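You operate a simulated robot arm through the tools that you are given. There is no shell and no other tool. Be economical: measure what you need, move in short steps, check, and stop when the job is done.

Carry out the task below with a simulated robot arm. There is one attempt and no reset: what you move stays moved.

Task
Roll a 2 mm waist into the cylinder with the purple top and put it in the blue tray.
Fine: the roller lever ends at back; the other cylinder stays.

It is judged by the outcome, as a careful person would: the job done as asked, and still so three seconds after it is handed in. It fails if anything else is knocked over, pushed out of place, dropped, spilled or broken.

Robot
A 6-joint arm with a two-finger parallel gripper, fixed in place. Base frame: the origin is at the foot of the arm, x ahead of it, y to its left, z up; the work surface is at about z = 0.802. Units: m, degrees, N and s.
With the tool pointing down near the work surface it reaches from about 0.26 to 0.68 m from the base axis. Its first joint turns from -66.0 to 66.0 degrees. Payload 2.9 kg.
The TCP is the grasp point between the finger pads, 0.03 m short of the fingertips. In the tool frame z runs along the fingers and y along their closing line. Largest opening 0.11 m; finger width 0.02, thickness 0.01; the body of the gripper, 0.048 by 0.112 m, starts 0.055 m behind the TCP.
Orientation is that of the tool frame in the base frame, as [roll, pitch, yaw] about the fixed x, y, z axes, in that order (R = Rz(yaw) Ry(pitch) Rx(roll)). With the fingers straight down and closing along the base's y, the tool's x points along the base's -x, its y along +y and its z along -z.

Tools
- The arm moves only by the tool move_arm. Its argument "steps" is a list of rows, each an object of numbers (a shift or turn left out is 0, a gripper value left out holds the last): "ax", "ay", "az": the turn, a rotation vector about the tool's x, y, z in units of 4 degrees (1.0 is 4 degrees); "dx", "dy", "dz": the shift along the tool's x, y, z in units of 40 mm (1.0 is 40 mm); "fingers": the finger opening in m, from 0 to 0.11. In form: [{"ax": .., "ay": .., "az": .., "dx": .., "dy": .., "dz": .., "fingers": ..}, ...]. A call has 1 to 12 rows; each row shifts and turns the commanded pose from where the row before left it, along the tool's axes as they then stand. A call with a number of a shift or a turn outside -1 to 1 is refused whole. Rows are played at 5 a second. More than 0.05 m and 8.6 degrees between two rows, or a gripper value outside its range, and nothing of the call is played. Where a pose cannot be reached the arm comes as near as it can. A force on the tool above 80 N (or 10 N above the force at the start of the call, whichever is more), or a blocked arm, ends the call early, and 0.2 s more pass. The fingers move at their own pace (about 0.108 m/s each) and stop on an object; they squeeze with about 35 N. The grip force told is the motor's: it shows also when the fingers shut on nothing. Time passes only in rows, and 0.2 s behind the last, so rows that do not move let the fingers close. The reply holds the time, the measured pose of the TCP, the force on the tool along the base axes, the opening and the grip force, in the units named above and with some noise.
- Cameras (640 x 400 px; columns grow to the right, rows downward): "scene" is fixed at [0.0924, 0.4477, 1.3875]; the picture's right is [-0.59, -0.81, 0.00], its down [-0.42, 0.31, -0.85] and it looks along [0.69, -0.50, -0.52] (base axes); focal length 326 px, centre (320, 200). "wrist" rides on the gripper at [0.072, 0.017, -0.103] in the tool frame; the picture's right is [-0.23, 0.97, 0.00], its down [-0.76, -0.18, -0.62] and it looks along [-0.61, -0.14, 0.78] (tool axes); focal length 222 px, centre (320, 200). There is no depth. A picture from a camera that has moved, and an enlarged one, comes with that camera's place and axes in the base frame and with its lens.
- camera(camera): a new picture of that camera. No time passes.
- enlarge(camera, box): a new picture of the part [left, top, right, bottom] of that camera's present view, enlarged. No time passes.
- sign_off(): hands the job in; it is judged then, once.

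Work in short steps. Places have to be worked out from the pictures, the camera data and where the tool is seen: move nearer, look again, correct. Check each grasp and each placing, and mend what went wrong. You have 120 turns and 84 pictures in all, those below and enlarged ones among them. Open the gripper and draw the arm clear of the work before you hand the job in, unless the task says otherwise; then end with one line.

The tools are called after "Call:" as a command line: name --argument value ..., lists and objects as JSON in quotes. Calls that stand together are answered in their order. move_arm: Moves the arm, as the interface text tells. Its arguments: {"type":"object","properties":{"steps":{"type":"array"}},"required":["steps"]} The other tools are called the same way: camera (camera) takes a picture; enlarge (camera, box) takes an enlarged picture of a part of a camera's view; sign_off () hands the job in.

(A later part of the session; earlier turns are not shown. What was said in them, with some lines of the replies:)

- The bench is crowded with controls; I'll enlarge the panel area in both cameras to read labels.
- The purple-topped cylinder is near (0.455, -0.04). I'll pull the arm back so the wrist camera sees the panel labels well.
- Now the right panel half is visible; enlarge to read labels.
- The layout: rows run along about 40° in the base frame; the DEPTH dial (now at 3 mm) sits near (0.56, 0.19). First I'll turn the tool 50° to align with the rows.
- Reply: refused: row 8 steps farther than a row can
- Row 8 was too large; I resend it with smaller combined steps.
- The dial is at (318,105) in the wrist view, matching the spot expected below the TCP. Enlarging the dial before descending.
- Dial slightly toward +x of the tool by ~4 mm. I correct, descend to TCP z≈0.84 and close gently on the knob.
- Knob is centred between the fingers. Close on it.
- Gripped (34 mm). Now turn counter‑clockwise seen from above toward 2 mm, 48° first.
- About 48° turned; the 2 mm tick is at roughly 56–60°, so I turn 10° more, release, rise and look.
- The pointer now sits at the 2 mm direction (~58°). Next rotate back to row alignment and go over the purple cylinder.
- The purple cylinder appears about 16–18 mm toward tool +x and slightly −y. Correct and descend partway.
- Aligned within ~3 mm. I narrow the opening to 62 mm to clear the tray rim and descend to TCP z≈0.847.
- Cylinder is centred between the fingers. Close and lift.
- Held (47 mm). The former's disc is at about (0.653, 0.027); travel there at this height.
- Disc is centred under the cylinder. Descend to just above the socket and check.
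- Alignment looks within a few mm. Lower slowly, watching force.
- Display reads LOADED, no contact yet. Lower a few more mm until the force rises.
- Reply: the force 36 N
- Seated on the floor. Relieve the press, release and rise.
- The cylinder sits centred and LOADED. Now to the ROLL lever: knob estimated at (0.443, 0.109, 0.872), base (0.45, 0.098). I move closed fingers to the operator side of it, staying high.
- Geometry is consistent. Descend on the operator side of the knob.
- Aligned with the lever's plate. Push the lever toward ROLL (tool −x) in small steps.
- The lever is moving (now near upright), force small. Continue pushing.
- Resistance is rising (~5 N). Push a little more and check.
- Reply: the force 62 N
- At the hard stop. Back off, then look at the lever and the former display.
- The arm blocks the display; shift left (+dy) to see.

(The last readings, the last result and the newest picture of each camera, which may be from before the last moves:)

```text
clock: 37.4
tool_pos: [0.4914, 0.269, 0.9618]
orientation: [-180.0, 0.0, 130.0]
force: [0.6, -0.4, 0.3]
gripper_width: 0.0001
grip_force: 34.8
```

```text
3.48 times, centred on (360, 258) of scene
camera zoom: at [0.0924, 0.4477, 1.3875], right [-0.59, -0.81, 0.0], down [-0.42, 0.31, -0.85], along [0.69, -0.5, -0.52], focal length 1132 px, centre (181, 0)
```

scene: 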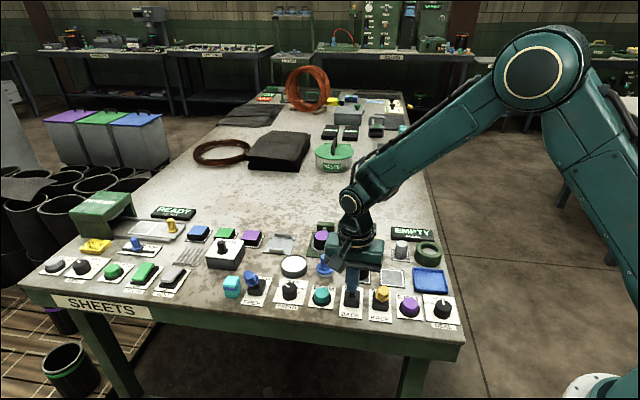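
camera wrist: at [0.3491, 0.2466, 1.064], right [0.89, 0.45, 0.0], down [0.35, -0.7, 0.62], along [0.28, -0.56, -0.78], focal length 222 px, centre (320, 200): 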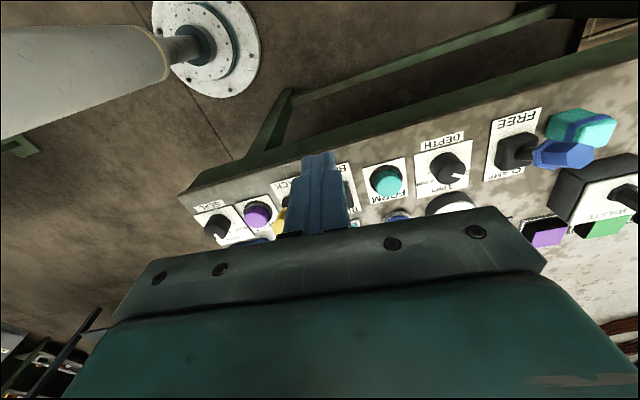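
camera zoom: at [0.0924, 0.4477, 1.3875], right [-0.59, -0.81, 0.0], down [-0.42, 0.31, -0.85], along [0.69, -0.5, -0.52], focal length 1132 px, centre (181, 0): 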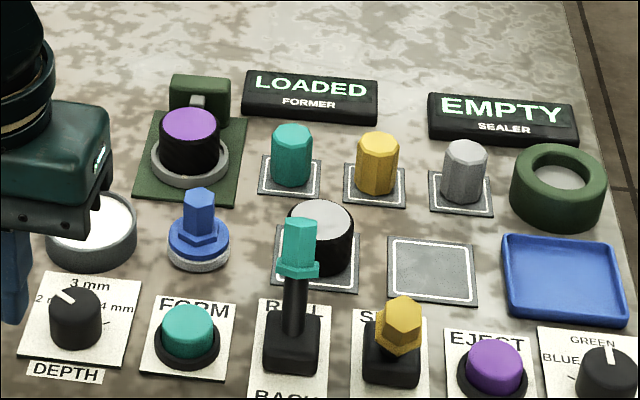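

The lever is at ROLL but the display still says LOADED, so FORM must be pressed. Move closed fingers above FORM (≈(0.50, 0.14)), biased slightly away from the lever.

Call:
move_arm --steps '[{"dy": -1}, {"dy": -0.75}, {"dx": -1}, {"dx": -1}, {"dx": -0.5}, {}]'

Call:
camera --camera "wrist"

Call:
enlarge --camera "scene" --box '[260, 210, 400, 315]'

```text
clock: 38.8
tool_pos: [0.5022, 0.1472, 0.9599]
orientation: [179.9, -0.1, 130.0]
force: [0.7, 0.2, 0.8]
gripper_width: 0.0001
grip_force: 35.0
```

```text
36 pictures are left
camera wrist: at [0.4671, 0.2136, 1.0638], right [0.89, 0.45, 0.0], down [0.35, -0.7, 0.62], along [0.28, -0.56, -0.78], focal length 222 px, centre (320, 200)
```

wrist: 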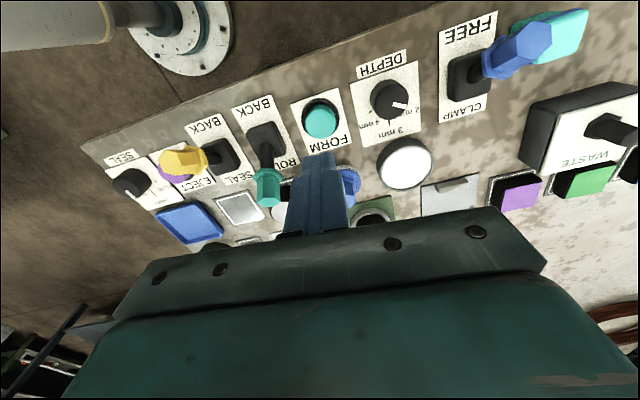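

```text
3.81 times, centred on (330, 262) of scene
camera zoom: at [0.0924, 0.4477, 1.3875], right [-0.59, -0.81, 0.0], down [-0.42, 0.31, -0.85], along [0.69, -0.51, -0.52], focal length 1240 px, centre (282, -38)
```

zoom: 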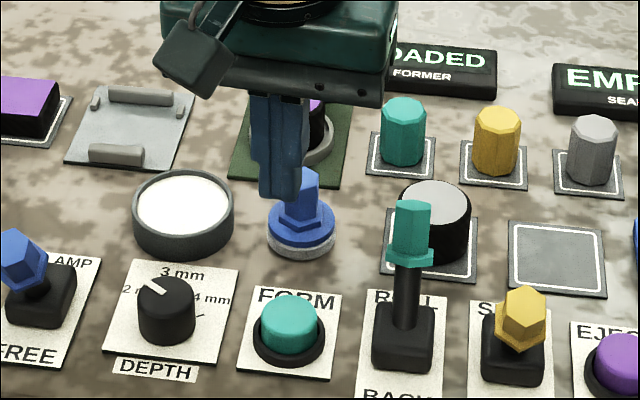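

FORM is centred about 6 mm toward tool −x. Correct and go down to just above it.

Call:
move_arm --steps '[{"dx": -0.1, "dy": 0.08}, {"dz": 1}, {"dz": 0.9}, {"dz": 0.3}, {}]'

Call:
enlarge --camera "scene" --box '[260, 210, 400, 315]'

```text
clock: 40.0
tool_pos: [0.5061, 0.1453, 0.8709]
orientation: [-179.9, 0.0, 130.0]
force: [0.8, 0.8, 0.5]
gripper_width: 0.0001
grip_force: 35.4
```

```text
3.81 times, centred on (330, 262) of scene
camera zoom: at [0.0924, 0.4477, 1.3875], right [-0.59, -0.81, 0.0], down [-0.42, 0.31, -0.85], along [0.69, -0.5, -0.52], focal length 1240 px, centre (282, -38)
```

zoom: 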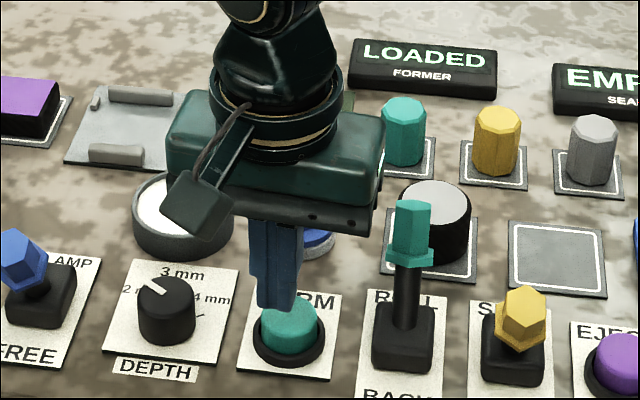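

Fingers are right above FORM, clear of the lever, and the display is visible. Press in small steps.

Call:
move_arm --steps '[{"dz": 0.15}, {"dz": 0.1}, {"dz": 0.1}, {}]'

Call:
enlarge --camera "scene" --box '[260, 210, 400, 315]'

```text
clock: 41.0
tool_pos: [0.5069, 0.1465, 0.8582]
orientation: [180.0, 0.0, 130.0]
force: [0.1, -0.2, -0.1]
gripper_width: 0.0001
grip_force: 35.0
```

```text
3.81 times, centred on (330, 262) of scene
camera zoom: at [0.0924, 0.4477, 1.3875], right [-0.59, -0.81, 0.0], down [-0.42, 0.31, -0.85], along [0.69, -0.5, -0.52], focal length 1240 px, centre (282, -38)
```

zoom: 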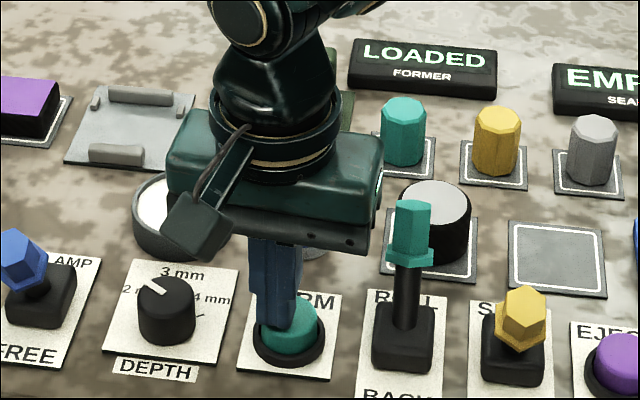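

No contact yet and fingers a bit left of centre; shift 4 mm back and press further.

Call:
move_arm --steps '[{"dy": -0.1}, {"dz": 0.1}, {"dz": 0.1}, {"dz": 0.05}, {}]'

Call:
enlarge --camera "scene" --box '[260, 210, 400, 315]'

```text
clock: 42.2
tool_pos: [0.5033, 0.1449, 0.8493]
orientation: [179.9, 0.1, 130.0]
force: [-4.2, -1.0, 19.6]
gripper_width: 0.0
grip_force: 34.7
```

```text
3.81 times, centred on (330, 262) of scene
camera zoom: at [0.092, 0.4476, 1.3876], right [-0.59, -0.81, 0.0], down [-0.42, 0.31, -0.85], along [0.69, -0.5, -0.52], focal length 1240 px, centre (282, -38)
```

zoom: 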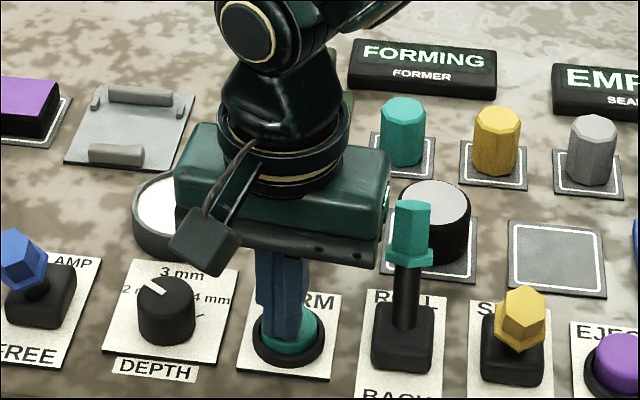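

FORMING. Release the button upward and wait, watching the display.

Call:
move_arm --steps '[{"dz": -0.5}, {"dz": -1}, {"dz": -1}, {}, {}, {}]'

Call:
enlarge --camera "scene" --box '[260, 210, 400, 315]'

```text
clock: 43.6
tool_pos: [0.5035, 0.1432, 0.9496]
orientation: [180.0, 0.0, 130.0]
force: [0.4, 0.1, -0.6]
gripper_width: 0.0
grip_force: 35.1
```

```text
3.81 times, centred on (330, 262) of scene
camera zoom: at [0.0924, 0.4477, 1.3875], right [-0.59, -0.81, 0.0], down [-0.42, 0.31, -0.85], along [0.69, -0.5, -0.52], focal length 1240 px, centre (282, -38)
```

zoom: 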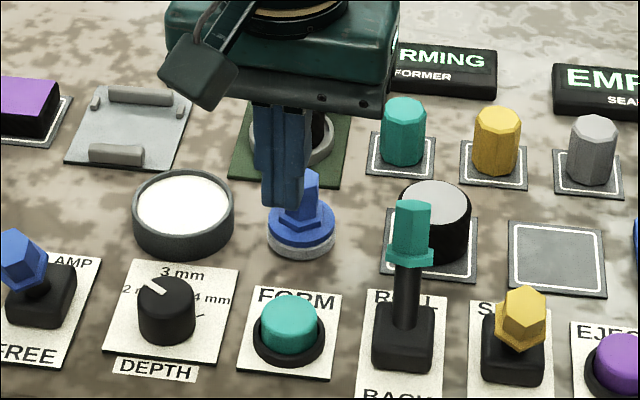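

Still forming. I shift aside for a clear view and wait.

Call:
move_arm --steps '[{"dx": 1}, {"dx": 1}, {"dy": 1}, {"dy": 1}, {}, {}, {}, {}, {}, {}, {}, {}]'

Call:
enlarge --camera "scene" --box '[290, 200, 430, 315]'

```text
clock: 46.2
tool_pos: [0.5138, 0.2579, 0.9493]
orientation: [-180.0, 0.0, 130.0]
force: [0.1, -0.3, -0.4]
gripper_width: 0.0
grip_force: 35.2
```

```text
3.48 times, centred on (360, 258) of scene
camera zoom: at [0.0924, 0.4477, 1.3875], right [-0.59, -0.81, 0.0], down [-0.42, 0.31, -0.85], along [0.69, -0.5, -0.52], focal length 1132 px, centre (181, 0)
```

zoom: 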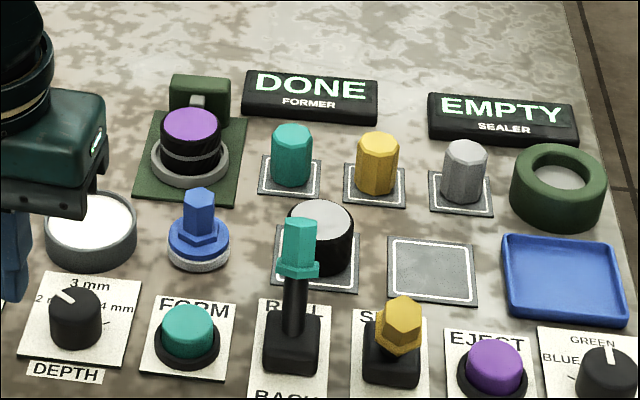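

DONE, and the waist is visible. Now return the lever to BACK: go to the far side of the knob (≈(0.50, 0.042)), staying above everything.

Call:
move_arm --steps '[{"dz": -0.5}, {"dx": -1}, {"dx": -1}, {"dx": -1}, {"dx": -0.95}, {"dy": -1}, {"dy": -1}, {"dy": -1}, {"dy": -0.72}, {}]'

Call:
camera --camera "wrist"

Call:
enlarge --camera "scene" --box '[290, 210, 430, 315]'

```text
clock: 48.4
tool_pos: [0.4994, 0.039, 0.9691]
orientation: [180.0, 0.0, 130.0]
force: [0.1, -0.8, -0.4]
gripper_width: 0.0001
grip_force: 34.6
```

```text
29 pictures are left
camera wrist: at [0.4652, 0.1063, 1.0727], right [0.89, 0.45, 0.0], down [0.35, -0.7, 0.62], along [0.28, -0.56, -0.78], focal length 222 px, centre (320, 200)
```

wrist: 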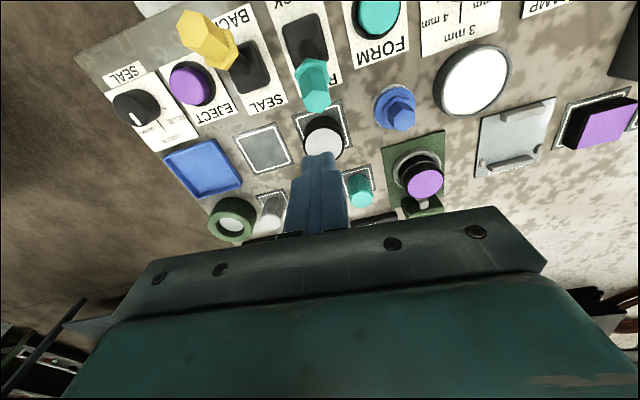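

```text
3.81 times, centred on (360, 262) of scene
camera zoom: at [0.0924, 0.4477, 1.3875], right [-0.59, -0.81, 0.0], down [-0.42, 0.31, -0.85], along [0.69, -0.51, -0.52], focal length 1240 px, centre (168, -38)
```

zoom: 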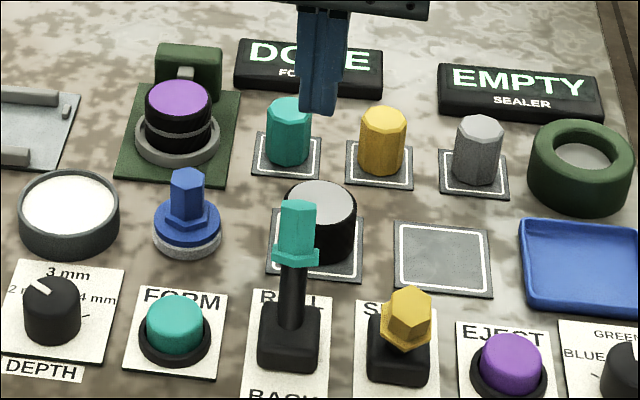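

Knob tip is ~32 mm from the fingers toward tool +x. Align 5 mm in y, move a touch further away, and descend.

Call:
move_arm --steps '[{"dy": 0.13, "dx": -0.08}, {"dz": 0.9}, {"dz": 0.8}, {}]'

Call:
enlarge --camera "scene" --box '[290, 210, 430, 315]'

```text
clock: 49.4
tool_pos: [0.5058, 0.0398, 0.8995]
orientation: [180.0, -0.1, 130.0]
force: [0.9, 0.2, 0.2]
gripper_width: 0.0
grip_force: 34.8
```

```text
3.81 times, centred on (360, 262) of scene
camera zoom: at [0.0924, 0.4477, 1.3875], right [-0.59, -0.81, 0.0], down [-0.42, 0.31, -0.85], along [0.69, -0.5, -0.52], focal length 1240 px, centre (168, -38)
```

zoom: 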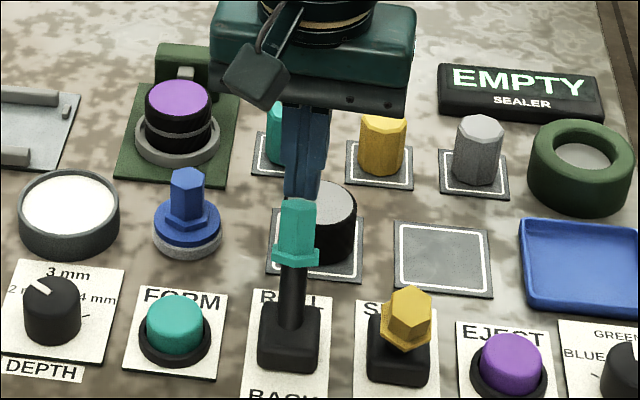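

Fingers are behind the knob. Push it toward BACK.

Call:
move_arm --steps '[{"dx": 0.3}, {"dx": 0.3}, {"dx": 0.3}, {"dx": 0.25}, {}]'

Call:
enlarge --camera "scene" --box '[290, 210, 430, 315]'

```text
clock: 50.6
tool_pos: [0.4773, 0.0771, 0.9001]
orientation: [-179.9, 0.0, 130.0]
force: [0.4, 0.7, 0.2]
gripper_width: 0.0001
grip_force: 34.6
```

```text
3.81 times, centred on (360, 262) of scene
camera zoom: at [0.0924, 0.4477, 1.3875], right [-0.59, -0.81, 0.0], down [-0.42, 0.31, -0.85], along [0.69, -0.5, -0.52], focal length 1240 px, centre (168, -38)
```

zoom: 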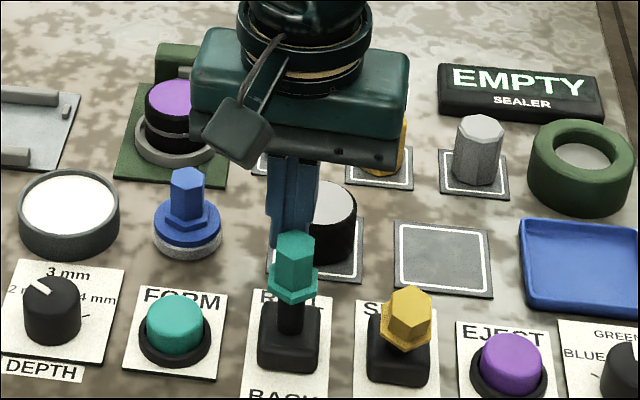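

Half-way. Continue until a firm stop.

Call:
move_arm --steps '[{"dx": 0.2}, {"dx": 0.2}, {"dx": 0.15}, {}]'

Call:
enlarge --camera "scene" --box '[290, 210, 430, 315]'

```text
clock: 51.6
tool_pos: [0.4629, 0.0923, 0.9016]
orientation: [180.0, 0.0, 130.0]
force: [2.9, -3.5, 0.0]
gripper_width: 0.0001
grip_force: 35.4
```

```text
3.81 times, centred on (360, 262) of scene
camera zoom: at [0.0925, 0.4476, 1.3875], right [-0.59, -0.81, 0.0], down [-0.42, 0.31, -0.85], along [0.69, -0.5, -0.52], focal length 1240 px, centre (168, -38)
```

zoom: 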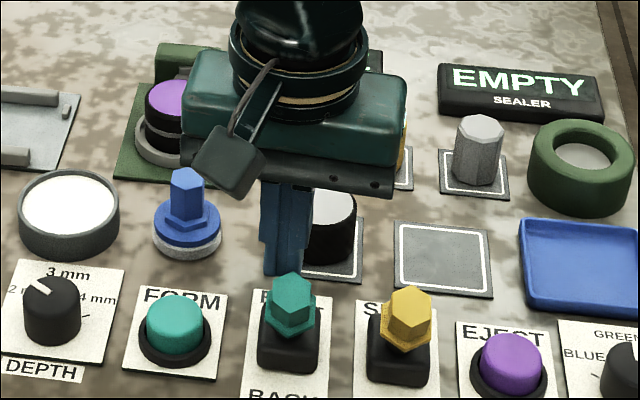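

Lever is back alongside the yellow one. A small final nudge to be sure it is at its stop, then retreat away and up.

Call:
move_arm --steps '[{"dx": 0.12}, {}]'

Call:
move_arm --steps '[{"dx": -0.6}, {"dz": -1}, {"dz": -0.7}, {"dy": 1, "fingers": 0.065}, {"dy": 1}, {"dy": 1}, {"dx": -0.8}, {}]'

Call:
camera --camera "wrist"

Call:
enlarge --camera "scene" --box '[280, 190, 440, 320]'

```text
clock: 52.2
tool_pos: [0.4624, 0.0926, 0.9005]
orientation: [180.0, 0.4, 129.4]
force: [19.7, -25.3, 0.7]
gripper_width: 0.0
grip_force: 34.7
```

```text
clock: 54.0
tool_pos: [0.5882, 0.1314, 0.9686]
orientation: [-180.0, -0.1, 130.0]
force: [0.6, 0.2, 1.0]
gripper_width: 0.0651
grip_force: 0.0
```

```text
24 pictures are left
camera wrist: at [0.5538, 0.1977, 1.0723], right [0.89, 0.45, 0.0], down [0.35, -0.7, 0.62], along [0.28, -0.56, -0.78], focal length 222 px, centre (320, 200)
```

wrist: 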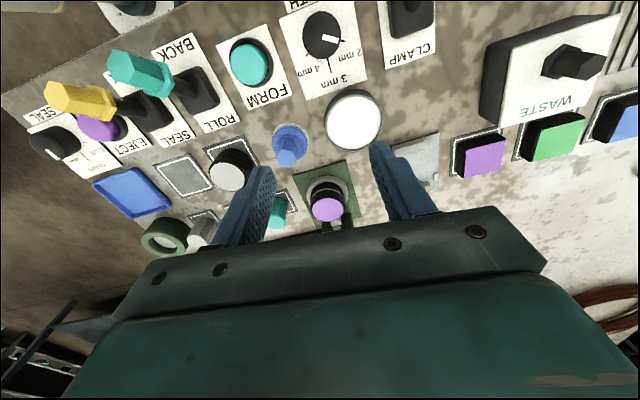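

```text
3.08 times, centred on (360, 255) of scene
camera zoom: at [0.0924, 0.4477, 1.3875], right [-0.59, -0.81, 0.0], down [-0.42, 0.31, -0.85], along [0.69, -0.51, -0.52], focal length 1002 px, centre (197, 31)
```

zoom: 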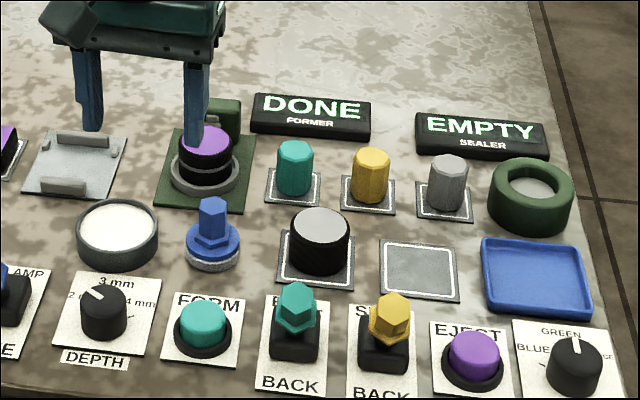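

Lever at BACK, cylinder waisted, former DONE. Go over the former to collect the cylinder.

Call:
move_arm --steps '[{"dx": -1}, {"dx": -1}, {"dx": -1}, {"dy": -0.44}, {"dz": 1}, {"dz": 0.5}, {}]'

Call:
camera --camera "wrist"

```text
clock: 55.6
tool_pos: [0.6516, 0.0278, 0.9073]
orientation: [180.0, 0.1, 130.0]
force: [0.3, 0.0, -0.8]
gripper_width: 0.0652
grip_force: 0.1
```

```text
22 pictures are left
camera wrist: at [0.6166, 0.0942, 1.0118], right [0.89, 0.45, 0.0], down [0.35, -0.7, 0.62], along [0.28, -0.56, -0.78], focal length 222 px, centre (320, 200)
```

wrist: 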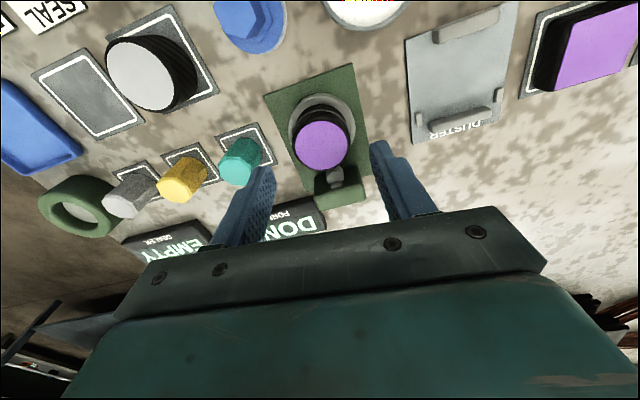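

Centred. Descend to the same height as when placing, grip and lift.

Call:
move_arm --steps '[{"dz": 0.7}, {"dz": 0.58}, {}, {"fingers": 0.03}, {}, {}]'

Call:
enlarge --camera "scene" --box '[280, 190, 440, 320]'

```text
clock: 57.0
tool_pos: [0.6506, 0.0275, 0.8565]
orientation: [180.0, 0.0, 129.9]
force: [0.4, -0.4, 0.8]
gripper_width: 0.0468
grip_force: 35.1
```

```text
3.08 times, centred on (360, 255) of scene
camera zoom: at [0.0924, 0.4477, 1.3875], right [-0.59, -0.81, 0.0], down [-0.42, 0.31, -0.85], along [0.69, -0.5, -0.52], focal length 1002 px, centre (197, 31)
```

zoom: 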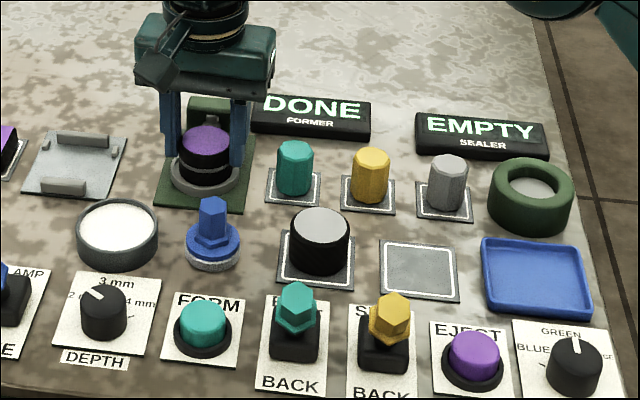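

Gripped. Lift, then travel along the row toward the blue tray (≈(0.394, −0.108)).

Call:
move_arm --steps '[{"dz": -0.5}, {"dz": -1}, {"dz": -1}, {"dy": -1}, {"dy": -1}, {"dy": -1}, {"dy": -1}, {"dy": -1}, {"dy": -1}, {"dy": -1}, {"dy": -0.1}, {}]'

Call:
move_arm --steps '[{"dx": 0.8}, {"dx": 0.7}, {}]'

Call:
camera --camera "wrist"

Call:
enlarge --camera "scene" --box '[330, 190, 480, 320]'

```text
clock: 59.6
tool_pos: [0.4348, -0.1551, 0.9569]
orientation: [179.9, 0.0, 130.0]
force: [0.7, 0.4, -0.8]
gripper_width: 0.0468
grip_force: 35.2
```

```text
clock: 60.4
tool_pos: [0.3956, -0.109, 0.9589]
orientation: [-179.9, 0.0, 130.0]
force: [0.9, 0.7, -1.2]
gripper_width: 0.0468
grip_force: 35.6
```

```text
20 pictures are left
camera wrist: at [0.3613, -0.0429, 1.0618], right [0.89, 0.45, 0.0], down [0.35, -0.7, 0.62], along [0.28, -0.56, -0.78], focal length 222 px, centre (320, 200)
```

wrist: 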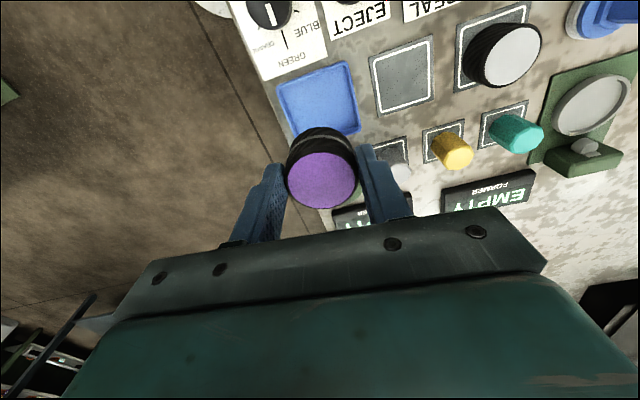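

```text
3.08 times, centred on (405, 255) of scene
camera zoom: at [0.0924, 0.4477, 1.3875], right [-0.59, -0.81, 0.0], down [-0.42, 0.31, -0.85], along [0.69, -0.5, -0.52], focal length 1002 px, centre (58, 31)
```

zoom: 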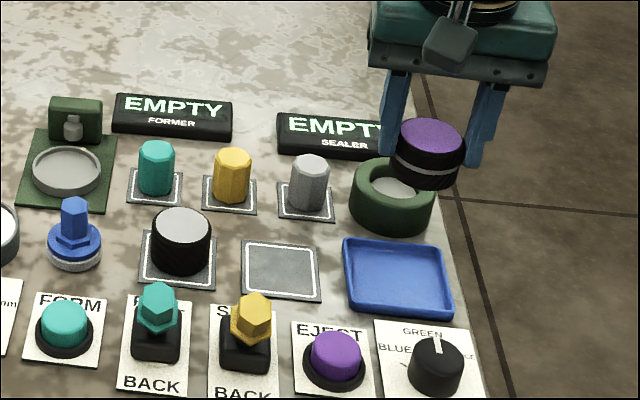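

The tray centre is exactly beneath the TCP. Descend.

Call:
move_arm --steps '[{"dz": 1}, {"dz": 1}, {"dz": 0.4}, {}]'

Call:
camera --camera "wrist"

Call:
enlarge --camera "scene" --box '[330, 190, 480, 320]'

```text
clock: 61.4
tool_pos: [0.395, -0.1104, 0.8615]
orientation: [-179.9, 0.0, 130.0]
force: [-0.8, -0.3, -0.9]
gripper_width: 0.0464
grip_force: 35.4
```

```text
18 pictures are left
camera wrist: at [0.3603, -0.0423, 0.9653], right [0.89, 0.45, 0.0], down [0.35, -0.7, 0.62], along [0.28, -0.56, -0.78], focal length 222 px, centre (320, 200)
```

wrist: 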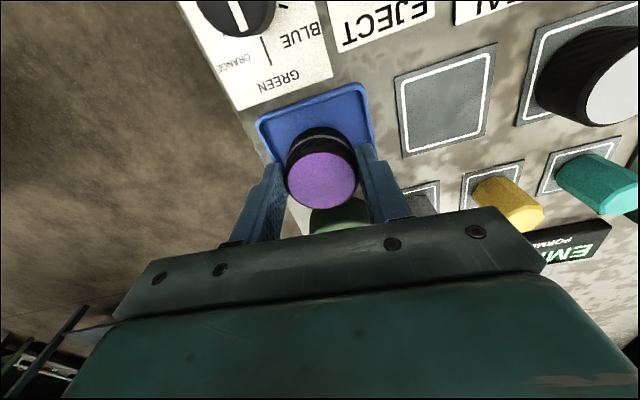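

```text
3.08 times, centred on (405, 255) of scene
camera zoom: at [0.0924, 0.4477, 1.3875], right [-0.59, -0.81, 0.0], down [-0.42, 0.31, -0.85], along [0.69, -0.5, -0.52], focal length 1002 px, centre (58, 31)
```

zoom: 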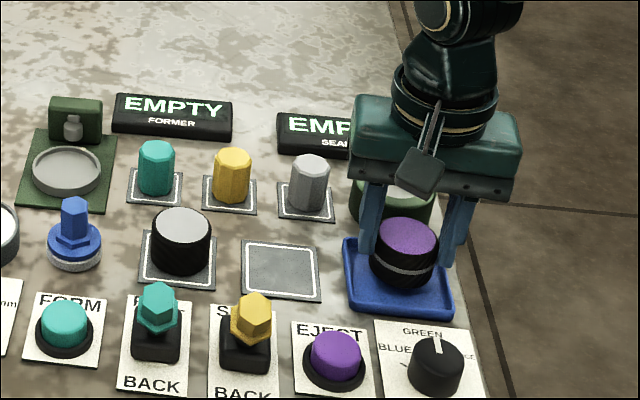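

Well inside the tray. Lower gently until contact.

Call:
move_arm --steps '[{"dz": 0.1}, {"dz": 0.08}, {}]'

Call:
move_arm --steps '[{"dz": 0.06}, {}]'

```text
clock: 62.2
tool_pos: [0.3957, -0.1082, 0.854]
orientation: [-180.0, 0.0, 130.0]
force: [-0.5, 0.0, 0.2]
gripper_width: 0.0465
grip_force: 35.6
```

```text
clock: 62.8
tool_pos: [0.3955, -0.1097, 0.8516]
orientation: [179.9, 0.0, 129.9]
force: [0.0, 0.4, -0.4]
gripper_width: 0.0469
grip_force: 34.9
```

Call:
move_arm --steps '[{"dz": 0.06}, {}]'

```text
clock: 63.4
tool_pos: [0.395, -0.1089, 0.8505]
orientation: [180.0, 0.0, 130.0]
force: [-4.5, 2.5, 21.2]
gripper_width: 0.047
grip_force: 34.8
```

Contact with the tray floor (21 N). Ease up slightly, open and rise.

Call:
move_arm --steps '[{"dz": -0.04}, {"fingers": 0.065}, {}, {"dz": -0.4}, {"dz": -1}, {"dz": -1}, {"dz": -1}, {}]'

Call:
camera --camera "wrist"

Call:
enlarge --camera "scene" --box '[330, 190, 480, 320]'

```text
clock: 65.2
tool_pos: [0.3965, -0.1102, 0.9871]
orientation: [-179.9, 0.0, 130.0]
force: [-0.5, -0.9, -0.2]
gripper_width: 0.0649
grip_force: 0.1
```

```text
16 pictures are left
camera wrist: at [0.3608, -0.0431, 1.0914], right [0.89, 0.45, 0.0], down [0.35, -0.7, 0.62], along [0.28, -0.56, -0.78], focal length 222 px, centre (320, 200)
```

wrist: 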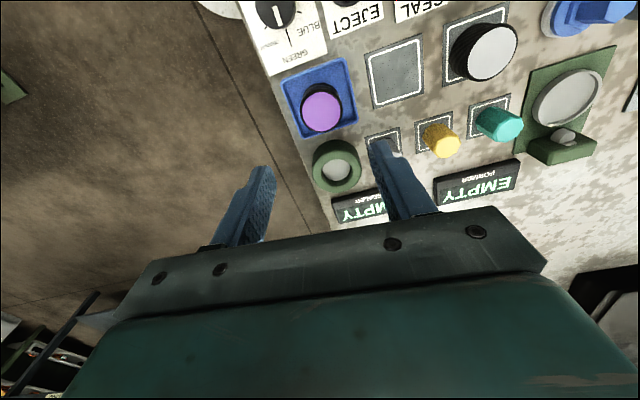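

```text
3.08 times, centred on (405, 255) of scene
camera zoom: at [0.0924, 0.4477, 1.3875], right [-0.59, -0.81, 0.0], down [-0.42, 0.31, -0.85], along [0.69, -0.5, -0.52], focal length 1002 px, centre (58, 31)
```

zoom: 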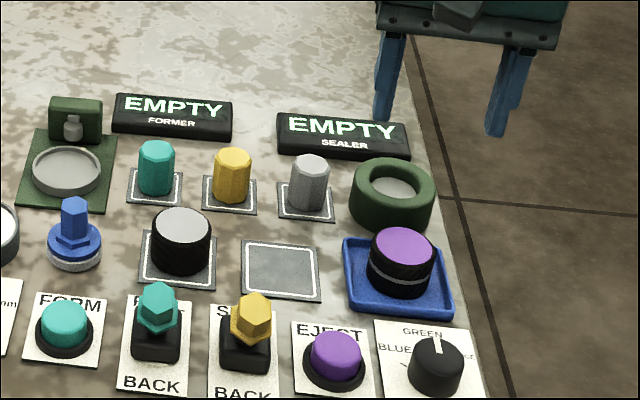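

The waisted cylinder sits flat in the tray, the white one is untouched, and the lever is at BACK. Draw the arm further clear, then hand in.

Call:
move_arm --steps '[{"dz": -1}, {"dz": -1}, {"dz": -0.5}, {}, {}]'

Call:
camera --camera "scene"

```text
clock: 66.4
tool_pos: [0.3951, -0.1093, 1.0865]
orientation: [180.0, 0.0, 130.1]
force: [-0.5, -0.7, -0.2]
gripper_width: 0.065
grip_force: 0.0
```

```text
14 pictures are left
```

scene: 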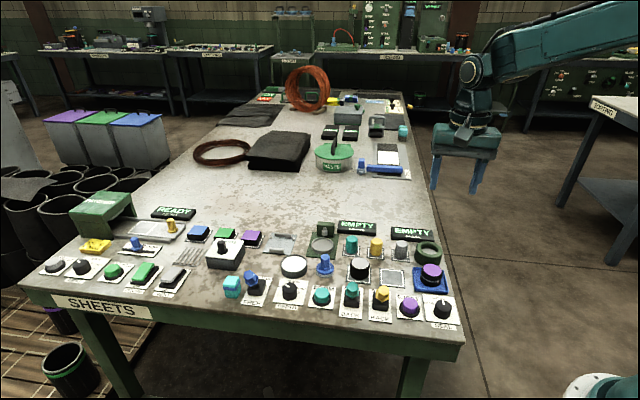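

Everything is in place and the arm is clear; handing in.

Call:
sign_off

```text
The job is handed in.
```

The purple-topped cylinder has a waist rolled at the 2 mm depth setting and sits upright in the blue tray. I set the dial by eye and didn't measure the waist. The roller lever is at BACK, and the other cylinder was not moved.
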